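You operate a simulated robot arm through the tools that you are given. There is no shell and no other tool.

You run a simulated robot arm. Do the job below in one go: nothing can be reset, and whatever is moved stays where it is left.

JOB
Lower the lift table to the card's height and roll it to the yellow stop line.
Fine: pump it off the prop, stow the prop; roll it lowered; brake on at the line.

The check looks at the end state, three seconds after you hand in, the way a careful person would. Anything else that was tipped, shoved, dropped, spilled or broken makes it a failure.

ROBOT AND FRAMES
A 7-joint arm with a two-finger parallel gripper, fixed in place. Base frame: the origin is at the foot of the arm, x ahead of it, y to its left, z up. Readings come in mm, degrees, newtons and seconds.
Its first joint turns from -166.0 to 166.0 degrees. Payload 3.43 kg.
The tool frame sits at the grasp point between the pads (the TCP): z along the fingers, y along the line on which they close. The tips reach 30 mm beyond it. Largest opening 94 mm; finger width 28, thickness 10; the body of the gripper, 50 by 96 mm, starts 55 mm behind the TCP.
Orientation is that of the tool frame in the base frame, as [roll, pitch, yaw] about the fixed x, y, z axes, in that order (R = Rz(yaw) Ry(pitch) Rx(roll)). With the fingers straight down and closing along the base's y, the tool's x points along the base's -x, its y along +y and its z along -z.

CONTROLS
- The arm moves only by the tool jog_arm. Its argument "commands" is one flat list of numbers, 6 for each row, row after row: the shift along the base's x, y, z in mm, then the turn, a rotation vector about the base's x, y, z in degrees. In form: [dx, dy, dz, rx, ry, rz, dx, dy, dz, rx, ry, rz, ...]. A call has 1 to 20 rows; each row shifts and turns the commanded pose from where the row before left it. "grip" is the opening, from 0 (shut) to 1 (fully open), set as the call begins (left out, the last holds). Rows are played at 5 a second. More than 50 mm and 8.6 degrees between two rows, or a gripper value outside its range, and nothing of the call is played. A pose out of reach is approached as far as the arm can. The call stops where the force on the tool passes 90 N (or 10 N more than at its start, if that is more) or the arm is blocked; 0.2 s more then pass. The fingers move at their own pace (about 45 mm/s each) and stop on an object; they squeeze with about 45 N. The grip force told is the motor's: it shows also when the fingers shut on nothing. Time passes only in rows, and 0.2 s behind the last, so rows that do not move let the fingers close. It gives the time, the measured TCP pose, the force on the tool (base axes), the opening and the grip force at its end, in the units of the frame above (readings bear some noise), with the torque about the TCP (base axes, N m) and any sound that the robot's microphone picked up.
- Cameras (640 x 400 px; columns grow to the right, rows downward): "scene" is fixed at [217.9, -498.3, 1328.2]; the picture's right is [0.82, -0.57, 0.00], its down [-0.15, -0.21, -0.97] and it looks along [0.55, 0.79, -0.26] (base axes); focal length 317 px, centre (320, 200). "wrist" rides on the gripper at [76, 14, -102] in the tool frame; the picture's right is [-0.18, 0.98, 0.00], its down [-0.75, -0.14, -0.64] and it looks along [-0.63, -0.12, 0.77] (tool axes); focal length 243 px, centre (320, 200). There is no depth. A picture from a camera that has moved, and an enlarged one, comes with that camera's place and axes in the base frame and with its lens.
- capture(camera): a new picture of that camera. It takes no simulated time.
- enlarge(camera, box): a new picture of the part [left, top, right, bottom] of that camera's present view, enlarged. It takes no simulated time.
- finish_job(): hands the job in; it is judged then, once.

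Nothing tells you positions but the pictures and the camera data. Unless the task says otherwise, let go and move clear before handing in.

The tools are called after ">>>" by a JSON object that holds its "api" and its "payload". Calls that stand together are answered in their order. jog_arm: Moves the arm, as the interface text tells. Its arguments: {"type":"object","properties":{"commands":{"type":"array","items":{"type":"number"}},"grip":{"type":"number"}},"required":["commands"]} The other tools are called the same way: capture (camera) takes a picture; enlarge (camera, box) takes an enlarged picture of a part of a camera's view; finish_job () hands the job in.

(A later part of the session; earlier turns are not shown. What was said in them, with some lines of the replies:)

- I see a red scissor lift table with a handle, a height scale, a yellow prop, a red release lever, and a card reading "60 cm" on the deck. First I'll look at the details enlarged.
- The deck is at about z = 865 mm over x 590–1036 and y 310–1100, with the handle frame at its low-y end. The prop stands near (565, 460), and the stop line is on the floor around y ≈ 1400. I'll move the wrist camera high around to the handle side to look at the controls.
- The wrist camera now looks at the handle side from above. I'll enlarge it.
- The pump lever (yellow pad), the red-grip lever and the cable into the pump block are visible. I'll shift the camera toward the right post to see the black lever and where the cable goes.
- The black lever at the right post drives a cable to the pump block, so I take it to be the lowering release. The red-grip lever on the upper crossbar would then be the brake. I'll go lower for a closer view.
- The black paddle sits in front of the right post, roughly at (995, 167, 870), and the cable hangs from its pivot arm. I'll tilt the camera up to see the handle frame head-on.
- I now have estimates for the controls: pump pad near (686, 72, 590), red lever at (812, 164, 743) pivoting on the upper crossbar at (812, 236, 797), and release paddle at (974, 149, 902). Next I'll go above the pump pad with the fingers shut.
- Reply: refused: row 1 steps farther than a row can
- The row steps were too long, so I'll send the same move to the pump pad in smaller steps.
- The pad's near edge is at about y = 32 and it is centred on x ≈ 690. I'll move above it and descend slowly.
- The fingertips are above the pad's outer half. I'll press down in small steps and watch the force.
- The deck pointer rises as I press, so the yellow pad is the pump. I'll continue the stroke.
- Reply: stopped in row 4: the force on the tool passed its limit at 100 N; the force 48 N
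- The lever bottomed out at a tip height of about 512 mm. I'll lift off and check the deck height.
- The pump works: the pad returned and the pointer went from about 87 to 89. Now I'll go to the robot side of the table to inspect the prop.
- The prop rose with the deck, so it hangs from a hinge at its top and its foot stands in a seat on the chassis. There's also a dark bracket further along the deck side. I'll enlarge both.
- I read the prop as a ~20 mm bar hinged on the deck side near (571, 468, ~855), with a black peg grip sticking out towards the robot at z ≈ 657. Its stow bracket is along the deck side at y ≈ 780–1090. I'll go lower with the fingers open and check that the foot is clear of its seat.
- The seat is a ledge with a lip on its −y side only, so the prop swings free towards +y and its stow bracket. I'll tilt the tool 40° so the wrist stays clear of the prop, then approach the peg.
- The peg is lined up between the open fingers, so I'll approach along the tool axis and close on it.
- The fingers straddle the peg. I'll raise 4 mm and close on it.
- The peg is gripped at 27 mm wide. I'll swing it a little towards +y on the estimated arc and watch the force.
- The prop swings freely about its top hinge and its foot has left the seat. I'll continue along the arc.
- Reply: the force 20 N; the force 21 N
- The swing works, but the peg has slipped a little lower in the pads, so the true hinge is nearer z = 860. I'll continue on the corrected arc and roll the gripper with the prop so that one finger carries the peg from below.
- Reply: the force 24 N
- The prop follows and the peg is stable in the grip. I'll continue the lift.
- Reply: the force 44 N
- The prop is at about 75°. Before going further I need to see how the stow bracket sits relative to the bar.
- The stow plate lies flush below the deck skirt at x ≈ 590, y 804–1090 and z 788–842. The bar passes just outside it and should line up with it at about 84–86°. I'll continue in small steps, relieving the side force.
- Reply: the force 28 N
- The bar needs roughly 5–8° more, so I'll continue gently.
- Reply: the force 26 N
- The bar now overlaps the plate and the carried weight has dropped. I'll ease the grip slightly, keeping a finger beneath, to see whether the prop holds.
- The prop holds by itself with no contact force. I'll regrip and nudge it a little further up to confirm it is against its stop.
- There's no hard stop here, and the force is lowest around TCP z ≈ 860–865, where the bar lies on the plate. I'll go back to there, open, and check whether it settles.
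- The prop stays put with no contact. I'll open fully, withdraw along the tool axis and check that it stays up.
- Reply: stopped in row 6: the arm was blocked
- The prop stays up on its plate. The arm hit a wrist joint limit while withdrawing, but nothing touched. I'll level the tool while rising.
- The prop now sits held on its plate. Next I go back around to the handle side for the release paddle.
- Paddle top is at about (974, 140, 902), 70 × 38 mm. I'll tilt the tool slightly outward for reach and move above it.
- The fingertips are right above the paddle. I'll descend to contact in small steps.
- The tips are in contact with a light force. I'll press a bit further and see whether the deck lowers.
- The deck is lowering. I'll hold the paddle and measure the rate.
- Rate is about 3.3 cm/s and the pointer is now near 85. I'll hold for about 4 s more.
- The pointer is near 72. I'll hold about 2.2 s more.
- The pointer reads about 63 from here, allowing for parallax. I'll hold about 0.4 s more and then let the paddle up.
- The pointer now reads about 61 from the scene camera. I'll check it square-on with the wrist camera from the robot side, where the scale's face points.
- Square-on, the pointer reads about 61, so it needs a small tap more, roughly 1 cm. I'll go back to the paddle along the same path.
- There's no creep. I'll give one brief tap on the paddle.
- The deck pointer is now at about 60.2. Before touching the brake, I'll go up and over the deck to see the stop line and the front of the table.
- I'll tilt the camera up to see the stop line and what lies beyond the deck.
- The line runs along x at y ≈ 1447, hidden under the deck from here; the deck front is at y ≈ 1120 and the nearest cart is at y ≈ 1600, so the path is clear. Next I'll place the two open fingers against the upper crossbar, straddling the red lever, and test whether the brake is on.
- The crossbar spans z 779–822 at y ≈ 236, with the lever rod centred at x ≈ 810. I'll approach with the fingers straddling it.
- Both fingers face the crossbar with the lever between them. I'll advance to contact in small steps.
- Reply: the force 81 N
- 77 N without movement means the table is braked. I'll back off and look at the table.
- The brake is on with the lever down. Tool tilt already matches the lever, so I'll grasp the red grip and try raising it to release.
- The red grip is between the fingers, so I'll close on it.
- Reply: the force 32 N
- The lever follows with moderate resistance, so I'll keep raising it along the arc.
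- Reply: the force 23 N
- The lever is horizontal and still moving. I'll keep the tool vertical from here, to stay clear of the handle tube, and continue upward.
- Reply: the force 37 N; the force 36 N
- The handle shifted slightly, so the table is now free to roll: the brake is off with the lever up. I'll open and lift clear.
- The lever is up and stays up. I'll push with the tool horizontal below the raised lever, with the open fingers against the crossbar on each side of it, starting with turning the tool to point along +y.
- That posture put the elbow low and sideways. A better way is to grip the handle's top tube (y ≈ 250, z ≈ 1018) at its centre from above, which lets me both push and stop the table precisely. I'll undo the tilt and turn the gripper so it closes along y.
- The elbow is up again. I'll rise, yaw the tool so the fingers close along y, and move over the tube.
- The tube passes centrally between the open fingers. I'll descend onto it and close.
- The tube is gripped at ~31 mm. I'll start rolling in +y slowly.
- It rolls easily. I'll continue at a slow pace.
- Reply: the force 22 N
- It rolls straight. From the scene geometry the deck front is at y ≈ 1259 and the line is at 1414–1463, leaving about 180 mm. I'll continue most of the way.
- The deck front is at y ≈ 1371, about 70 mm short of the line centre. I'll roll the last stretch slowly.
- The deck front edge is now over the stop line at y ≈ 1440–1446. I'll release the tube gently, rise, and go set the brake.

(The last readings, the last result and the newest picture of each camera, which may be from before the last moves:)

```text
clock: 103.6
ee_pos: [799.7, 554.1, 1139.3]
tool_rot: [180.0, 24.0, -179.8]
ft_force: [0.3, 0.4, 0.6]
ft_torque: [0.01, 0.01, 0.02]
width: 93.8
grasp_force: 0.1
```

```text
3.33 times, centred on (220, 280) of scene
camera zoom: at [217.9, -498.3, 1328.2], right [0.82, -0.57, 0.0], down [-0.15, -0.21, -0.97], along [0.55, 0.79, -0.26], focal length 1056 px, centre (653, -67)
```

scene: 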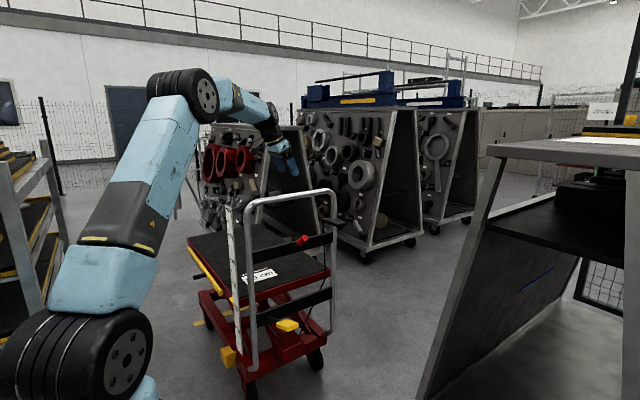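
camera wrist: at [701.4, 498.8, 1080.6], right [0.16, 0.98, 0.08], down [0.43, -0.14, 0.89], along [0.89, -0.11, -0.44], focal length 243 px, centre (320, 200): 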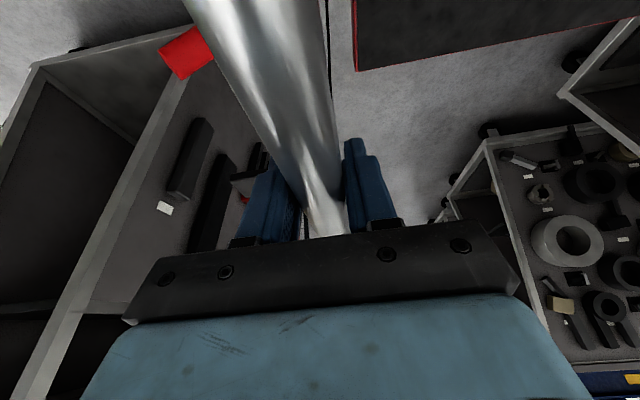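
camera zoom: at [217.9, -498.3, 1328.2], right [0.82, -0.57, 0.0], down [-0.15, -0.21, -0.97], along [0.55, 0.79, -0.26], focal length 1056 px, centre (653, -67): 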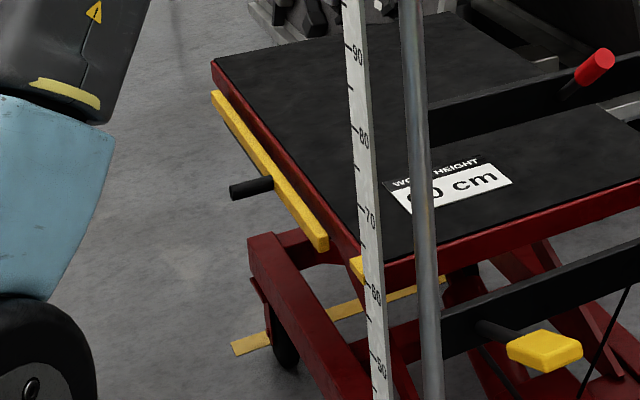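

The table stayed put on release. Before setting the brake I'll check the line alignment from a second viewpoint, beside the table.

>>> {"api": "jog_arm", "payload": {"commands": [-40, 15, 0, 0, 8, 0, -40, 15, 0, 0, 8, 0, -40, 15, 0, 0, 8, 0, -40, 15, 0, 0, 0, 7.5, -40, 20, 0, 0, 0, 7.5, -40, 25, -10, 0, 0, 7.5, -35, 25, -10, 0, 0, 7.5, -20, 25, -10, 0, 0, 7.5, 0, 0, 0, 0, 0, 7.5]}}

>>> {"api": "capture", "payload": {"camera": "wrist"}}

```text
clock: 105.6
ee_pos: [502.6, 709.6, 1109.0]
tool_rot: [179.7, 0.0, -134.8]
ft_force: [-0.4, -0.3, -0.6]
ft_torque: [0.01, 0.0, -0.03]
width: 94.0
grasp_force: 0.0
```

```text
taken
camera wrist: at [439.2, 665.1, 1211.3], right [-0.57, 0.82, 0.0], down [0.63, 0.43, 0.64], along [0.53, 0.37, -0.77], focal length 243 px, centre (320, 200)
```

wrist: 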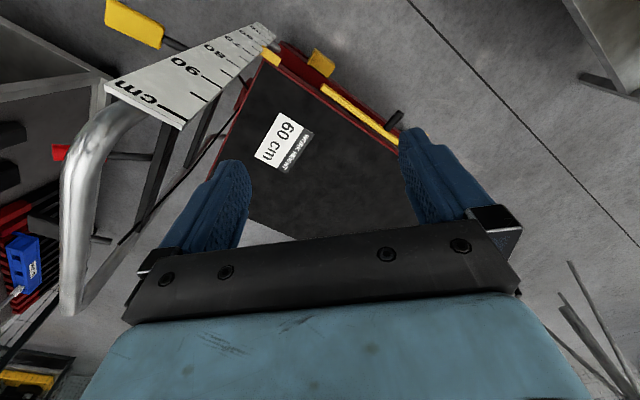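

I'll turn the camera towards the line, go lower beside the table, and tilt up.

>>> {"api": "jog_arm", "payload": {"commands": [-10, -10, -45, 0, 0, 7, -10, -10, -45, 0, 0, 7, -10, -10, -45, 0, 0, 7, -10, -10, -45, 0, 0, 7, -10, -10, -45, 0, 0, 7, 0, 0, -45, 7.9, -1.4, 0, 0, 0, -45, 7.9, -1.4, 0, 0, 0, -45, 7.9, -1.4, 0, 0, 0, -45, 0, 0, 0]}}

>>> {"api": "capture", "payload": {"camera": "wrist"}}

>>> {"api": "capture", "payload": {"camera": "scene"}}

```text
clock: 107.6
ee_pos: [452.0, 658.1, 705.3]
tool_rot: [179.8, 24.2, -99.9]
ft_force: [-0.1, 0.7, 0.5]
ft_torque: [-0.03, -0.02, 0.01]
width: 94.3
grasp_force: 0.1
```

```text
taken
camera wrist: at [419.6, 550.5, 767.8], right [-0.94, 0.33, 0.08], down [0.21, 0.39, 0.89], along [0.27, 0.86, -0.44], focal length 243 px, centre (320, 200)
```

wrist: 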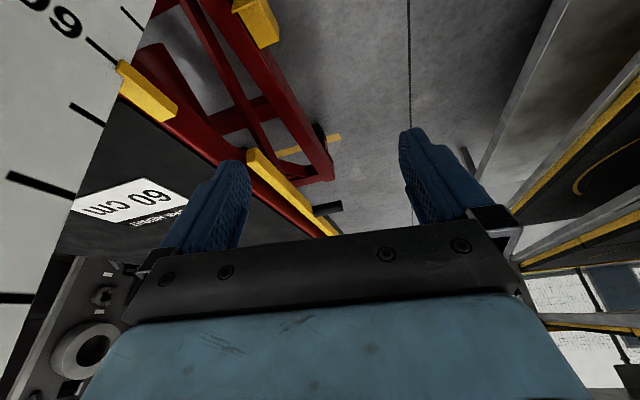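

```text
taken
```

scene: 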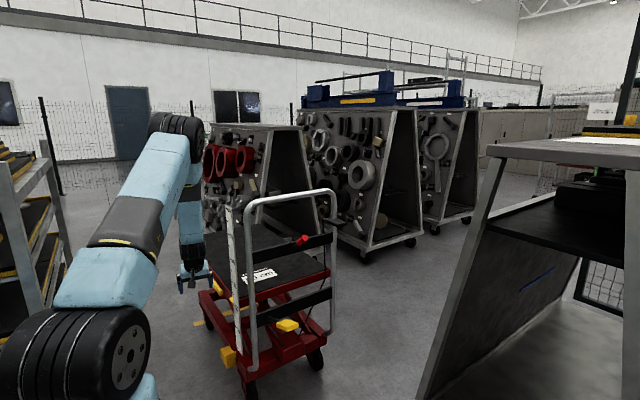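

>>> {"api": "enlarge", "payload": {"camera": "wrist", "box": [230, 90, 400, 240]}}

```text
2.67 times, centred on (315, 165) of wrist
camera zoom: at [419.6, 550.5, 767.8], right [-0.94, 0.33, 0.08], down [0.21, 0.39, 0.89], along [0.27, 0.86, -0.44], focal length 647 px, centre (333, 293)
```

zoom: 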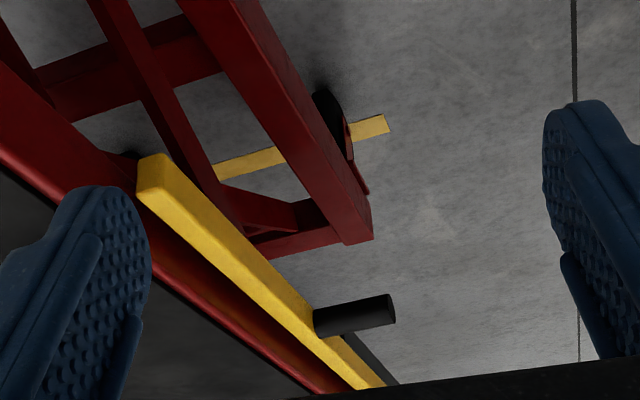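

From here too, the line lies just ahead of the front wheels and directly below the deck's front edge, so the position is good. Now I'll return to the handle side for the brake lever.

>>> {"api": "jog_arm", "payload": {"commands": [0, -10, 45, -7.9, 1.4, 0, 0, -10, 45, -7.9, 1.4, 0, 0, -10, 45, -7.9, 1.4, 0, 0, 0, 48, 0, 0, 5, 0, 0, 48, 0, 0, 5, 0, 0, 48, 0, 0, 0, 0, 0, 48, 0, 0, 0, 0, 0, 48, 0, 0, 0, 0, 0, 48, 0, 0, 0, 0, 0, 30, 0, 0, 0]}}

>>> {"api": "jog_arm", "payload": {"commands": [40, -28, 0, 0, 0, 0, 40, -28, 0, 0, 0, 0, 40, -28, 0, 0, 0, 0, 40, -28, 0, 0, 0, 0, 40, -28, 0, 0, 0, 0, 40, -28, 0, 0, 0, 0, 40, -28, 0, 0, 0, 0, 40, -28, 0, 0, 0, 0, 40, -28, 0, 0, 0, 0, 0, 0, -45, 0, 0, 0, 0, 0, -45, 0, 0, 0, 0, 0, -45, 0, 0, 0], "grip": 1}}

>>> {"api": "capture", "payload": {"camera": "wrist"}}

>>> {"api": "capture", "payload": {"camera": "scene"}}

```text
clock: 109.8
ee_pos: [451.8, 628.0, 1156.8]
tool_rot: [179.7, 0.0, -89.8]
ft_force: [-0.5, 0.1, 0.0]
ft_torque: [-0.02, 0.03, 0.02]
width: 93.8
grasp_force: 0.1
```

```text
clock: 112.4
ee_pos: [813.1, 377.2, 1020.5]
tool_rot: [179.9, 0.1, -89.8]
ft_force: [-0.9, -0.4, 0.8]
ft_torque: [-0.01, -0.07, -0.01]
width: 93.9
grasp_force: 0.1
```

```text
taken
camera wrist: at [798.6, 300.8, 1121.3], right [-0.98, 0.18, 0.0], down [0.14, 0.75, 0.64], along [0.11, 0.63, -0.77], focal length 243 px, centre (320, 200)
```

wrist: 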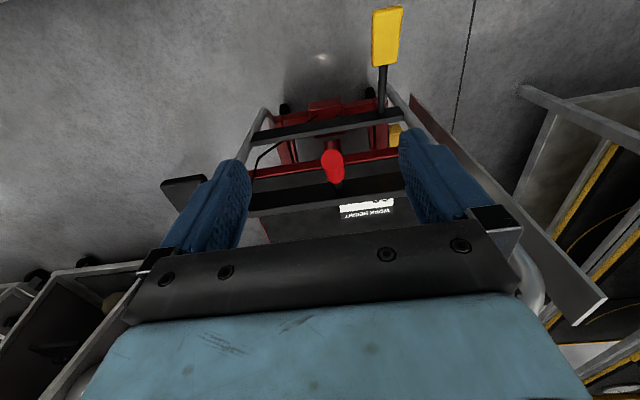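

```text
taken
```

scene: 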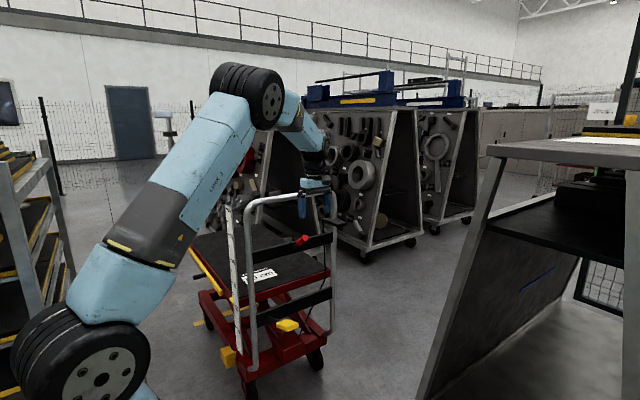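

I'll move directly over the raised lever grip and descend to straddle it.

>>> {"api": "jog_arm", "payload": {"commands": [-1, 40, 0, 0, 0, 0, -1, 46, 0, 0, 0, 0, 0, 0, -40, 0, 0, 0, 0, 0, -40, 0, 0, 0, 0, 0, -40, 0, 0, 0, 0, 0, -26, 0, 0, 0]}}

>>> {"api": "capture", "payload": {"camera": "wrist"}}

>>> {"api": "enlarge", "payload": {"camera": "scene", "box": [230, 170, 370, 290]}}

```text
clock: 113.8
ee_pos: [810.7, 465.1, 875.0]
tool_rot: [179.7, 0.0, -89.8]
ft_force: [0.0, -0.5, -0.5]
ft_torque: [0.03, 0.0, -0.02]
width: 94.4
grasp_force: 0.1
```

```text
taken
camera wrist: at [797.6, 388.5, 977.4], right [-0.98, 0.18, 0.0], down [0.14, 0.75, 0.64], along [0.11, 0.63, -0.77], focal length 243 px, centre (320, 200)
```

wrist: 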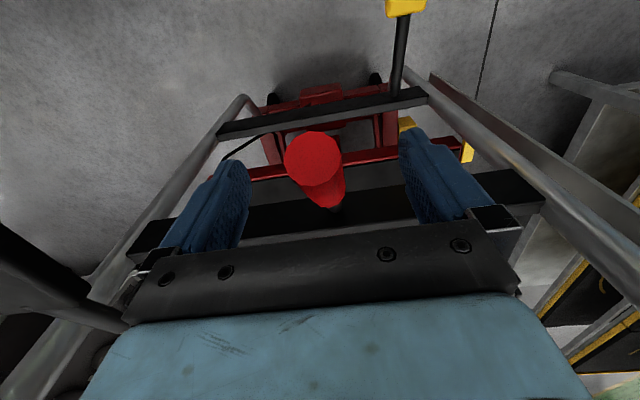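

```text
3.33 times, centred on (300, 230) of scene
camera zoom: at [217.9, -498.3, 1328.2], right [0.82, -0.57, 0.0], down [-0.15, -0.21, -0.97], along [0.55, 0.79, -0.26], focal length 1056 px, centre (387, 100)
```

zoom: 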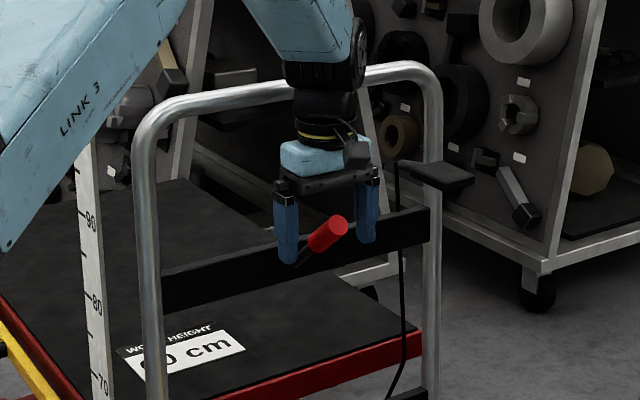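

The lever grip is between the fingers. I'll close and swing it down along the arc, keeping the table where it is.

>>> {"api": "jog_arm", "payload": {"commands": [0, -1, 0, 0, 0, 0, 0, 0, 0, 0, 0, 0, 0, 0, 0, 0, 0, 0, 0, 0, 0, 0, 0, 0, 0, 0, 0, 0, 0, 0], "grip": 0}}

>>> {"api": "jog_arm", "payload": {"commands": [0, -9, -11, 0, 0, 0, 0, -8, -12.7, 0, 0, 0, 0, -6, -13.6, 0, 0, 0]}}

>>> {"api": "enlarge", "payload": {"camera": "scene", "box": [230, 170, 370, 290]}}

```text
clock: 115.0
ee_pos: [809.1, 461.9, 875.0]
tool_rot: [179.7, 0.1, -89.9]
ft_force: [-5.9, -3.5, -0.3]
ft_torque: [-0.08, -0.03, -0.06]
width: 29.1
grasp_force: 38.1
```

```text
clock: 115.8
ee_pos: [809.1, 440.2, 837.3]
tool_rot: [179.6, 0.1, -89.9]
ft_force: [-5.5, 9.5, 9.9]
ft_torque: [1.22, -0.03, -0.44]
width: 29.5
grasp_force: 45.0
```

```text
3.33 times, centred on (300, 230) of scene
camera zoom: at [217.9, -498.3, 1328.2], right [0.82, -0.57, 0.0], down [-0.15, -0.21, -0.97], along [0.55, 0.79, -0.26], focal length 1056 px, centre (387, 100)
```

zoom: 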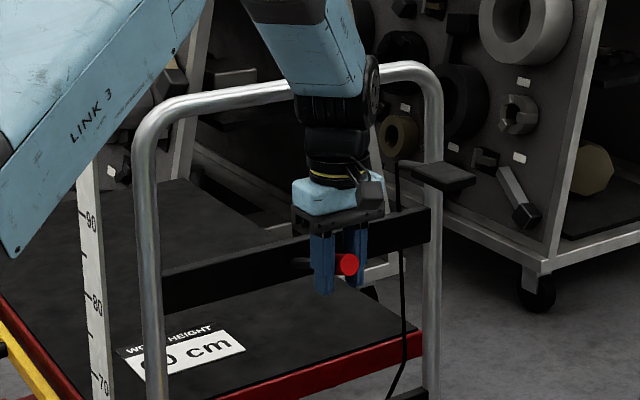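

The table hasn't moved. Continuing the arc.

>>> {"api": "jog_arm", "payload": {"commands": [0, -4.2, -14.4, 0, 0, 0, 0, -2, -14.7, 0, 0, 0, 0, 0, -15, 0, 0, 0]}}

>>> {"api": "jog_arm", "payload": {"commands": [0, 2, -14.7, 0, 0, 0, 0, 4.2, -14.4, 0, 0, 0]}}

>>> {"api": "enlarge", "payload": {"camera": "scene", "box": [230, 170, 370, 290]}}

```text
clock: 116.6
ee_pos: [810.1, 432.6, 793.5]
tool_rot: [179.7, 0.0, -89.8]
ft_force: [-2.2, 2.2, 9.2]
ft_torque: [0.97, 0.07, -0.28]
width: 29.3
grasp_force: 44.8
```

```text
clock: 117.2
ee_pos: [811.0, 438.2, 762.1]
tool_rot: [179.7, 0.0, -89.8]
ft_force: [0.6, -11.4, 5.2]
ft_torque: [1.05, 0.15, -0.1]
width: 29.2
grasp_force: 45.6
```

```text
3.33 times, centred on (300, 230) of scene
camera zoom: at [217.9, -498.3, 1328.2], right [0.82, -0.57, 0.0], down [-0.15, -0.21, -0.97], along [0.55, 0.79, -0.26], focal length 1056 px, centre (387, 100)
```

zoom: 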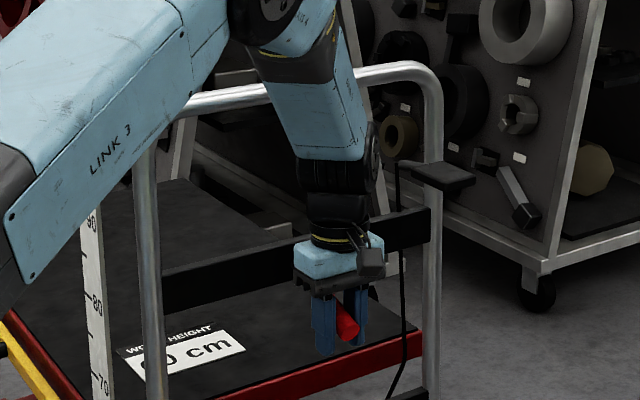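

>>> {"api": "jog_arm", "payload": {"commands": [0, 5, -13.6, 0, 0, 0, 0, 6.5, -12.5, 0, 0, 0]}}

>>> {"api": "enlarge", "payload": {"camera": "scene", "box": [230, 170, 370, 290]}}

>>> {"api": "capture", "payload": {"camera": "wrist"}}

```text
clock: 117.8
ee_pos: [809.5, 451.2, 741.2]
tool_rot: [179.8, 0.0, -90.0]
ft_force: [0.1, -19.6, 34.4]
ft_torque: [0.16, 0.03, -0.08]
width: 29.3
grasp_force: 44.9
```

```text
3.33 times, centred on (300, 230) of scene
camera zoom: at [217.9, -498.3, 1328.2], right [0.82, -0.57, 0.0], down [-0.15, -0.21, -0.97], along [0.55, 0.79, -0.26], focal length 1056 px, centre (387, 100)
```

zoom: 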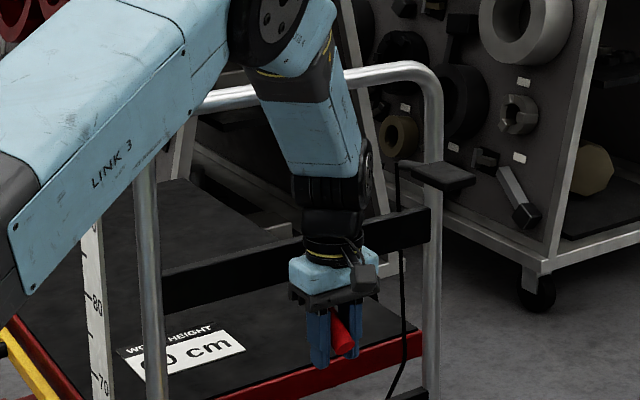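

```text
taken
camera wrist: at [796.1, 374.1, 843.7], right [-0.98, 0.18, 0.0], down [0.14, 0.75, 0.64], along [0.12, 0.63, -0.77], focal length 243 px, centre (320, 200)
```

wrist: 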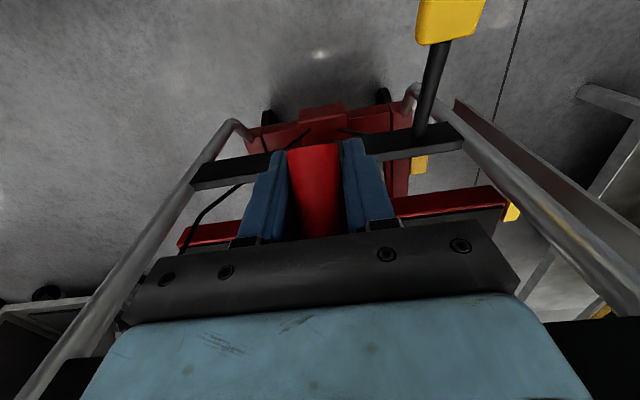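

The force jumped to 34 N, so the lever is at its lower stop, as at the start. I'll press slightly further to be sure, then check.

>>> {"api": "jog_arm", "payload": {"commands": [0, 2, -4, 0, 0, 0, 0, 0, 0, 0, 0, 0]}}

```text
clock: 118.4
ee_pos: [810.1, 454.2, 737.5]
tool_rot: [179.9, 0.2, -90.0]
ft_force: [7.7, -14.4, 36.8]
ft_torque: [0.25, 0.13, -0.08]
width: 29.2
grasp_force: 45.2
```

Lever height matches its original braked position. I'll open, lift off, and look.

>>> {"api": "jog_arm", "payload": {"commands": [0, 0, 0, 0, 0, 0, 0, 0, 0, 0, 0, 0, 0, 0, 0, 0, 0, 0, 0, 0, 0, 0, 0, 0, 0, -10, 40, 0, 0, 0, 0, -20, 40, 0, 0, 0, 0, -40, 20, 0, 0, 0, 0, -40, 20, 0, 0, 0], "grip": 1}}

>>> {"api": "enlarge", "payload": {"camera": "scene", "box": [200, 170, 360, 290]}}

>>> {"api": "capture", "payload": {"camera": "wrist"}}

```text
clock: 120.2
ee_pos: [807.2, 345.3, 855.0]
tool_rot: [179.6, 0.0, -89.7]
ft_force: [0.2, 1.3, -1.1]
ft_torque: [-0.03, -0.01, -0.02]
width: 94.0
grasp_force: 0.1
```

```text
3.33 times, centred on (280, 230) of scene
camera zoom: at [217.9, -498.3, 1328.2], right [0.82, -0.57, 0.0], down [-0.15, -0.21, -0.97], along [0.55, 0.79, -0.26], focal length 1056 px, centre (453, 100)
```

zoom: 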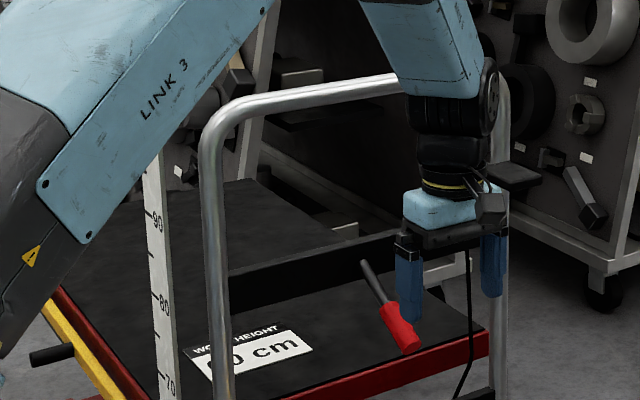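

```text
taken
camera wrist: at [794.5, 267.3, 956.5], right [-0.98, 0.18, 0.01], down [0.14, 0.75, 0.64], along [0.11, 0.63, -0.77], focal length 243 px, centre (320, 200)
```

wrist: 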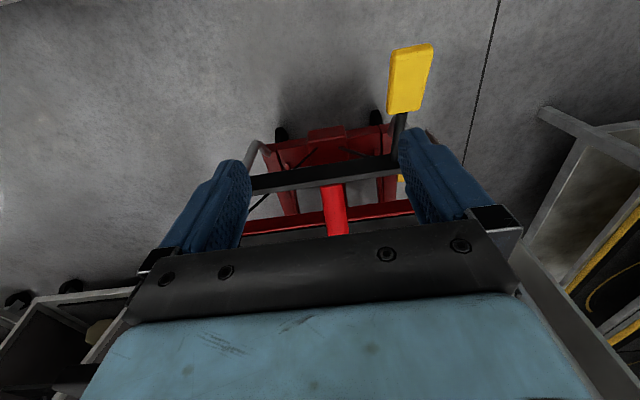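

The lever is down as it was initially. I'll do a gentle push test on the crossbar to confirm the brake holds.

>>> {"api": "jog_arm", "payload": {"commands": [1, 15, -8, 7, 0, 0, 1, 25, -8, 7, 0, 0, 1, 25, -8, 7, 0, 0, 1, 25, -8, 7, 0, 0, 1, 25, -8, 7, 0, 0, 0, 25, 0, 0, 0, 0, 0, 10, 0, 0, 0, 0]}}

>>> {"api": "jog_arm", "payload": {"commands": [0, 3, 0, 0, 0, 0]}}

>>> {"api": "enlarge", "payload": {"camera": "scene", "box": [200, 170, 360, 290]}}

```text
clock: 121.8
ee_pos: [814.3, 492.8, 813.8]
tool_rot: [179.8, 35.1, -89.9]
ft_force: [0.5, -0.1, -0.1]
ft_torque: [0.01, 0.01, -0.01]
width: 94.2
grasp_force: 0.0
```

```text
clock: 122.2
ee_pos: [814.0, 494.1, 814.8]
tool_rot: [179.8, 35.0, -89.7]
ft_force: [0.7, 0.2, -0.2]
ft_torque: [0.01, 0.0, 0.02]
width: 94.1
grasp_force: 0.0
```

```text
3.33 times, centred on (280, 230) of scene
camera zoom: at [217.9, -498.3, 1328.2], right [0.82, -0.57, 0.0], down [-0.15, -0.21, -0.97], along [0.55, 0.79, -0.26], focal length 1056 px, centre (453, 100)
```

zoom: 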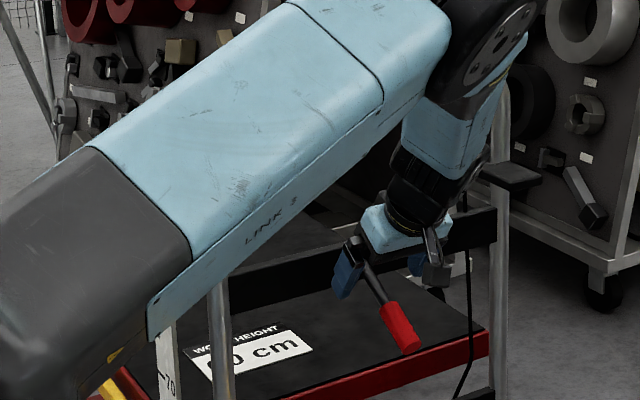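

>>> {"api": "jog_arm", "payload": {"commands": [0, 4, 0, 0, 0, 0, 0, 2, 0, 0, 0, 0]}}

>>> {"api": "jog_arm", "payload": {"commands": [0, 3, 0, 0, 0, 0]}}

```text
clock: 122.8
ee_pos: [815.2, 499.9, 814.7]
tool_rot: [179.8, 35.1, -89.8]
ft_force: [-0.6, -0.2, -1.2]
ft_torque: [-0.01, 0.01, -0.02]
width: 94.0
grasp_force: 0.0
```

```text
clock: 123.2
ee_pos: [815.9, 505.5, 814.4]
tool_rot: [179.8, 35.1, -89.8]
ft_force: [-0.1, -0.7, -0.9]
ft_torque: [0.02, -0.03, -0.04]
width: 94.0
grasp_force: 0.1
```

>>> {"api": "jog_arm", "payload": {"commands": [0, 3, 0, 0, 0, 0]}}

>>> {"api": "jog_arm", "payload": {"commands": [0, 3, 0, 0, 0, 0]}}

```text
clock: 123.6
ee_pos: [815.3, 506.5, 815.4]
tool_rot: [179.7, 35.2, -89.7]
ft_force: [-0.4, 0.5, 0.7]
ft_torque: [-0.01, 0.01, 0.0]
width: 94.1
grasp_force: 0.2
```

```text
clock: 124.0
ee_pos: [815.4, 509.7, 813.9]
tool_rot: [179.7, 35.0, -89.8]
ft_force: [-0.5, -0.3, -0.6]
ft_torque: [0.03, -0.01, 0.03]
width: 94.0
grasp_force: 0.1
```

>>> {"api": "jog_arm", "payload": {"commands": [0, 3, 0, 0, 0, 0, 0, 2, 0, 0, 0, 0]}}

>>> {"api": "jog_arm", "payload": {"commands": [0, 3, 0, 0, 0, 0]}}

>>> {"api": "capture", "payload": {"camera": "wrist"}}

```text
clock: 124.6
ee_pos: [816.4, 514.4, 814.8]
tool_rot: [179.9, 35.0, -89.9]
ft_force: [-0.1, -4.6, 1.3]
ft_torque: [-0.09, -0.05, -0.2]
width: 93.6
grasp_force: 0.0
```

```text
clock: 125.0
ee_pos: [816.6, 515.1, 814.0]
tool_rot: [179.8, 35.1, -89.9]
ft_force: [-4.2, -27.7, 4.2]
ft_torque: [-0.36, -0.19, -1.2]
width: 91.6
grasp_force: 0.0
```

```text
taken
camera wrist: at [803.0, 394.0, 854.6], right [-0.98, 0.15, 0.11], down [0.14, 0.25, 0.96], along [0.12, 0.96, -0.27], focal length 243 px, centre (320, 200)
```

wrist: 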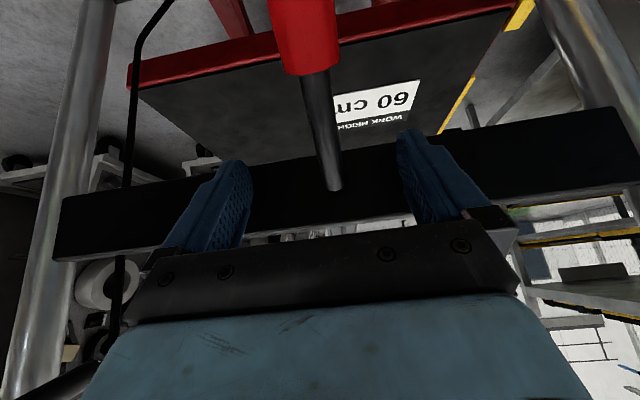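

Contact gives 28 N with no movement, so the brake holds. I'll back off, raise the arm clear, and do a final check of everything.

>>> {"api": "jog_arm", "payload": {"commands": [0, -15, 0, 0, 0, 0, 0, -35, 5, 0, 0, 0, 0, -40, 10, -7, 0, 0, 0, -40, 20, -7, 0, 0, 0, -40, 20, -7, 0, 0, 0, -40, 20, -7, 0, 0, 0, -40, 25, -7, 0, 0, -20, -30, 30, 0, 0, 0, -30, 0, 38, 0, 0, 0, -30, 0, 38, 0, 0, 0, -30, 0, 38, 0, 0, 0, -30, 0, 38, 0, 0, 0]}}

>>> {"api": "capture", "payload": {"camera": "scene"}}

>>> {"api": "enlarge", "payload": {"camera": "scene", "box": [160, 210, 360, 340]}}

>>> {"api": "enlarge", "payload": {"camera": "scene", "box": [200, 250, 290, 320]}}

```text
clock: 127.6
ee_pos: [676.2, 239.2, 1094.8]
tool_rot: [179.6, 0.1, -89.7]
ft_force: [-0.3, -0.2, -0.8]
ft_torque: [-0.01, 0.05, -0.01]
width: 93.9
grasp_force: 0.1
```

```text
taken
```

scene: 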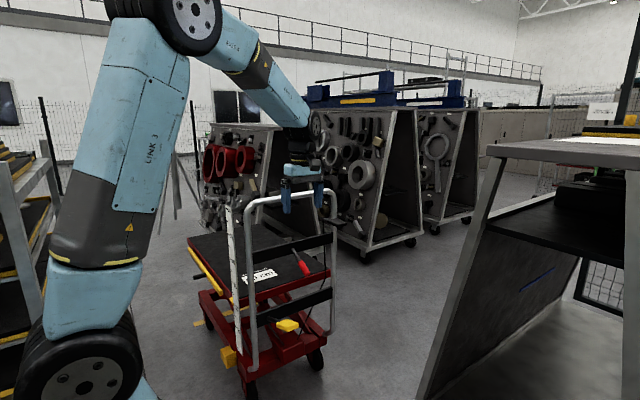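

```text
3.08 times, centred on (260, 275) of scene
camera zoom: at [217.9, -498.3, 1328.2], right [0.82, -0.57, 0.0], down [-0.15, -0.21, -0.97], along [0.55, 0.79, -0.26], focal length 975 px, centre (505, -31)
```

zoom: 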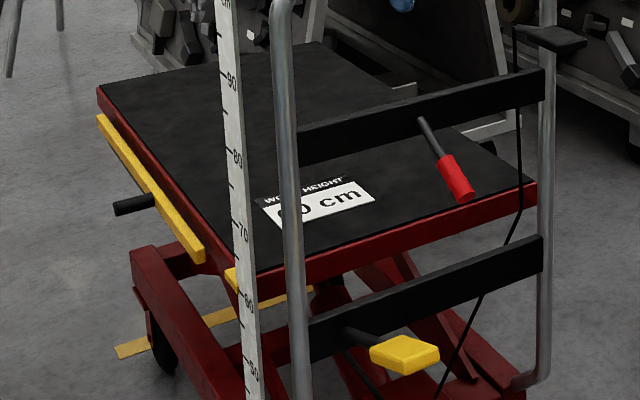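

```text
5.71 times, centred on (245, 285) of scene
camera zoom: at [217.9, -498.3, 1328.2], right [0.82, -0.57, 0.0], down [-0.15, -0.21, -0.97], along [0.55, 0.79, -0.26], focal length 1810 px, centre (749, -286)
```

zoom: 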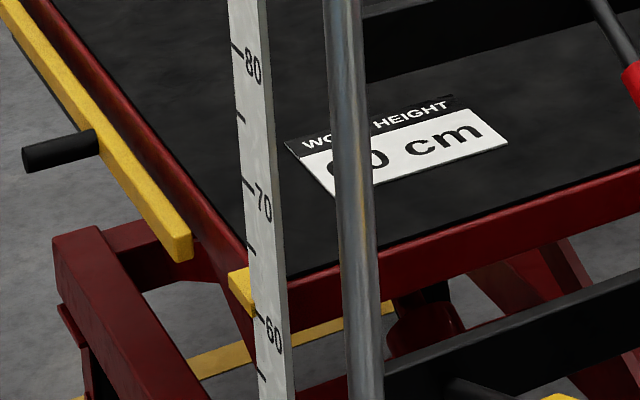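

Everything looks right. As a last check I'll read the height pointer square-on with the wrist camera from the robot side.

>>> {"api": "jog_arm", "payload": {"commands": [-30, 10, 10, 0, 0, -8.2, -30, 10, 10, 0, 0, -8.2, -30, 10, 0, 0, 0, -8.2, -30, 15, 0, 0, 0, -8.2, -30, 30, 0, 0, 0, -8.2, -30, 35, 0, 0, 0, -8.2, -20, 40, 0, 0, 0, -8.2, -15, 40, 0, 0, 0, -8.2, -15, 40, -20, 0, 0, -8.2, -10, 40, -20, 0, 0, -8.2, 0, 40, -20, 0, 0, -8, 0, 40, -20, 0, 0, 0, 0, 20, -40, 0, 0, 0]}}

>>> {"api": "jog_arm", "payload": {"commands": [0, 0, -45, 0, 0, 0, 0, 0, -45, 0, 0, 0, 0, 0, -45, 0, 0, 0, 0, 0, -45, 0, 0, 0, 0, 0, -45, 0, -8, 0, 0, 0, -35, 0, -8, 0, 0, 0, -35, 0, -8, 0, 0, 0, -35, 0, -8, 0, 0, 0, -35, 0, -8, 0]}}

>>> {"api": "capture", "payload": {"camera": "wrist"}}

```text
clock: 130.4
ee_pos: [434.3, 607.7, 996.3]
tool_rot: [179.7, 0.2, -179.9]
ft_force: [0.1, 0.2, 0.8]
ft_torque: [0.03, -0.03, 0.01]
width: 93.9
grasp_force: 0.0
```

```text
clock: 132.4
ee_pos: [436.1, 609.7, 633.4]
tool_rot: [179.7, 40.2, -179.9]
ft_force: [1.1, -0.3, 0.4]
ft_torque: [0.0, 0.02, -0.01]
width: 94.0
grasp_force: 0.1
```

```text
taken
camera wrist: at [311.5, 623.2, 661.8], right [0.14, 0.98, 0.12], down [0.16, -0.14, 0.98], along [0.98, -0.11, -0.18], focal length 243 px, centre (320, 200)
```

wrist: 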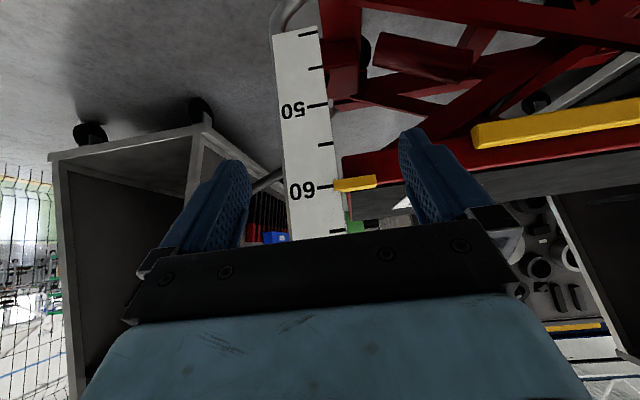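

>>> {"api": "enlarge", "payload": {"camera": "wrist", "box": [280, 140, 400, 230]}}

>>> {"api": "enlarge", "payload": {"camera": "wrist", "box": [360, 60, 640, 230]}}

```text
4.44 times, centred on (340, 185) of wrist
camera zoom: at [311.5, 623.2, 661.8], right [0.14, 0.98, 0.12], down [0.16, -0.14, 0.98], along [0.98, -0.11, -0.18], focal length 1078 px, centre (231, 267)
```

zoom: 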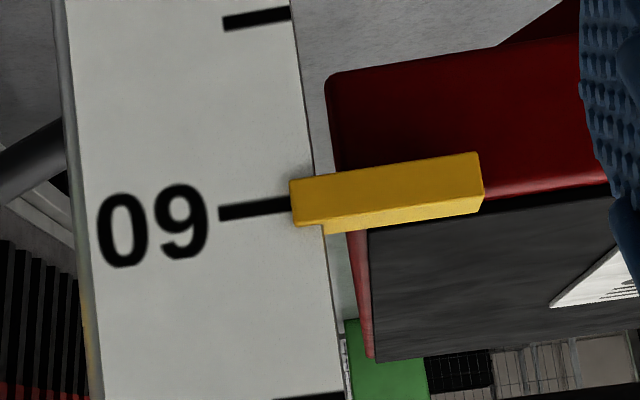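

```text
2.29 times, centred on (500, 145) of wrist
camera zoom: at [311.5, 623.2, 661.8], right [0.14, 0.98, 0.12], down [0.16, -0.14, 0.98], along [0.98, -0.11, -0.18], focal length 555 px, centre (-91, 326)
```

zoom: 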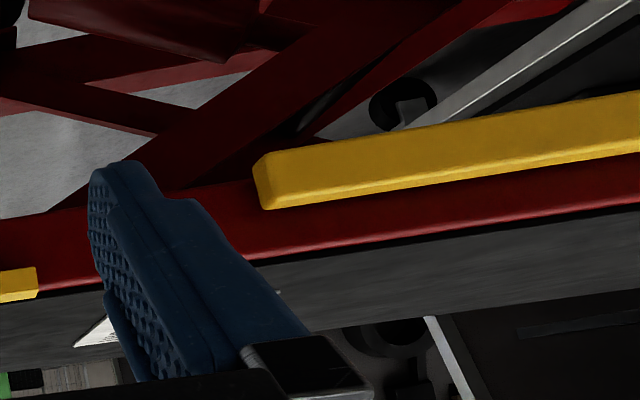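

The pointer sits on the 60 mark, the prop lies on its stow plate, the brake lever is down, and the deck front is over the stop line. I'll move the arm clear and then hand in.

>>> {"api": "jog_arm", "payload": {"commands": [-5, -10, 35, 0, 8, 0, -5, -10, 35, 0, 8, 0, 0, -10, 35, 0, 8, 0, 0, -10, 35, 0, 8, 0, 0, -10, 35, 0, 8, 0, 0, -20, 45, 0, 0, 0, 0, -20, 45, 0, 0, 0, 0, -20, 45, 0, 0, 0, 0, -20, 45, 0, 0, 0, 0, -20, 45, 0, 0, 0, 0, -20, 45, 0, 0, 0, 10, -20, 45, 0, 0, 0]}}

>>> {"api": "capture", "payload": {"camera": "scene"}}

>>> {"api": "capture", "payload": {"camera": "wrist"}}

```text
refused: row 12 steps farther than a row can; nothing moved
```

```text
taken
```

scene: 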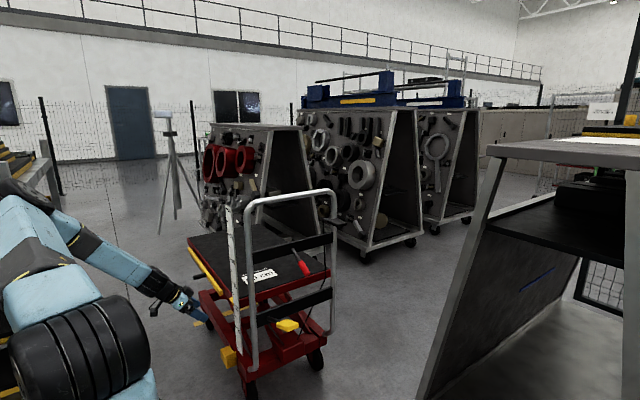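

```text
taken
camera wrist: at [311.5, 623.2, 661.8], right [0.14, 0.98, 0.12], down [0.16, -0.14, 0.98], along [0.98, -0.11, -0.18], focal length 243 px, centre (320, 200)
```

wrist: 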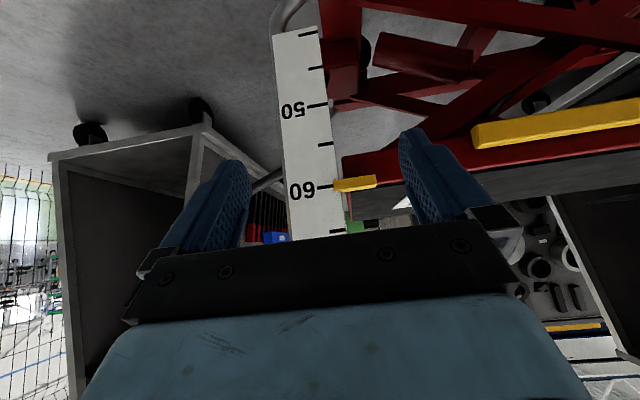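

One row was slightly too long. With the view unobstructed, I'll take a last close look at the front of the table and the line, then retreat.

>>> {"api": "enlarge", "payload": {"camera": "scene", "box": [170, 225, 250, 345]}}

>>> {"api": "jog_arm", "payload": {"commands": [-5, -10, 35, 0, 8, 0, -5, -10, 35, 0, 8, 0, 0, -10, 35, 0, 8, 0, 0, -10, 35, 0, 8, 0, 0, -10, 35, 0, 8, 0, 0, -15, 42, 0, 0, 0, 0, -15, 42, 0, 0, 0, 0, -15, 42, 0, 0, 0, 0, -15, 42, 0, 0, 0, 0, -15, 42, 0, 0, 0, 0, -15, 42, 0, 0, 0]}}

>>> {"api": "capture", "payload": {"camera": "scene"}}

```text
3.33 times, centred on (210, 285) of scene
camera zoom: at [217.9, -498.3, 1328.2], right [0.82, -0.57, 0.0], down [-0.15, -0.21, -0.97], along [0.55, 0.79, -0.26], focal length 1056 px, centre (687, -83)
```

zoom: 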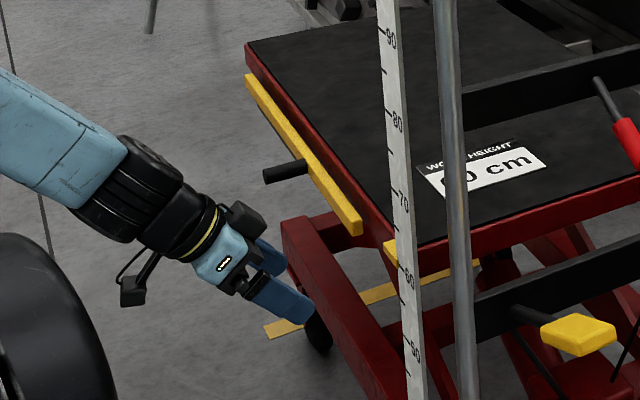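

```text
clock: 134.8
ee_pos: [424.9, 466.7, 1058.8]
tool_rot: [179.9, 0.0, -179.8]
ft_force: [-0.3, 1.0, -0.4]
ft_torque: [-0.04, 0.03, 0.0]
width: 94.0
grasp_force: 0.1
```

```text
taken
```

scene: 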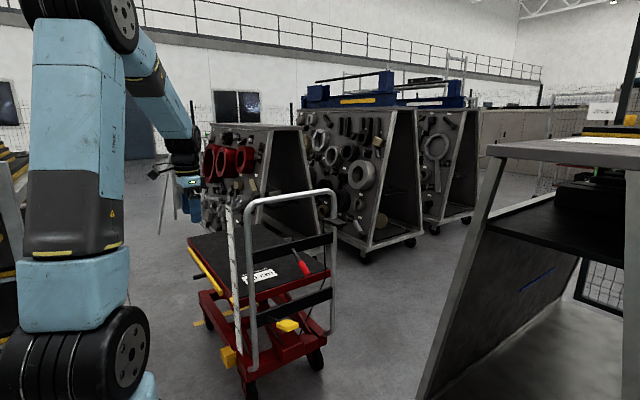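

The arm is clear and nothing else was disturbed. The deck reads 60 cm, the prop is stowed, the table front is at the line, and the brake is on. Handing in.

>>> {"api": "finish_job", "payload": {}}

```text
The job is handed in.
```

The lift table is at the card's height and rolled to the yellow stop line with its brake on. I've handed the job in, and I don't know how it was judged.

- **Height:** the pointer sits on the 60 cm mark, read square-on with the wrist camera after rolling.
- **Prop:** I pumped the deck up about 2 cm to free the prop. It is swung up onto the black plate on the deck's side and has stayed there since.
- **Position:** I rolled the table about 31 cm and put the front edge of the deck over the middle of the line, to within about 1.5 cm by my camera estimates. The chassis front and front wheels are about 12 cm short of the line's centre. If the line is meant for the wheels, the table stops too early.
- **Brake:** the red lever is back down in its starting position, and a 28 N push on the frame did not move the table.

I didn't see anything else tipped, shoved or dropped. The arm is clear of the table with the gripper open.
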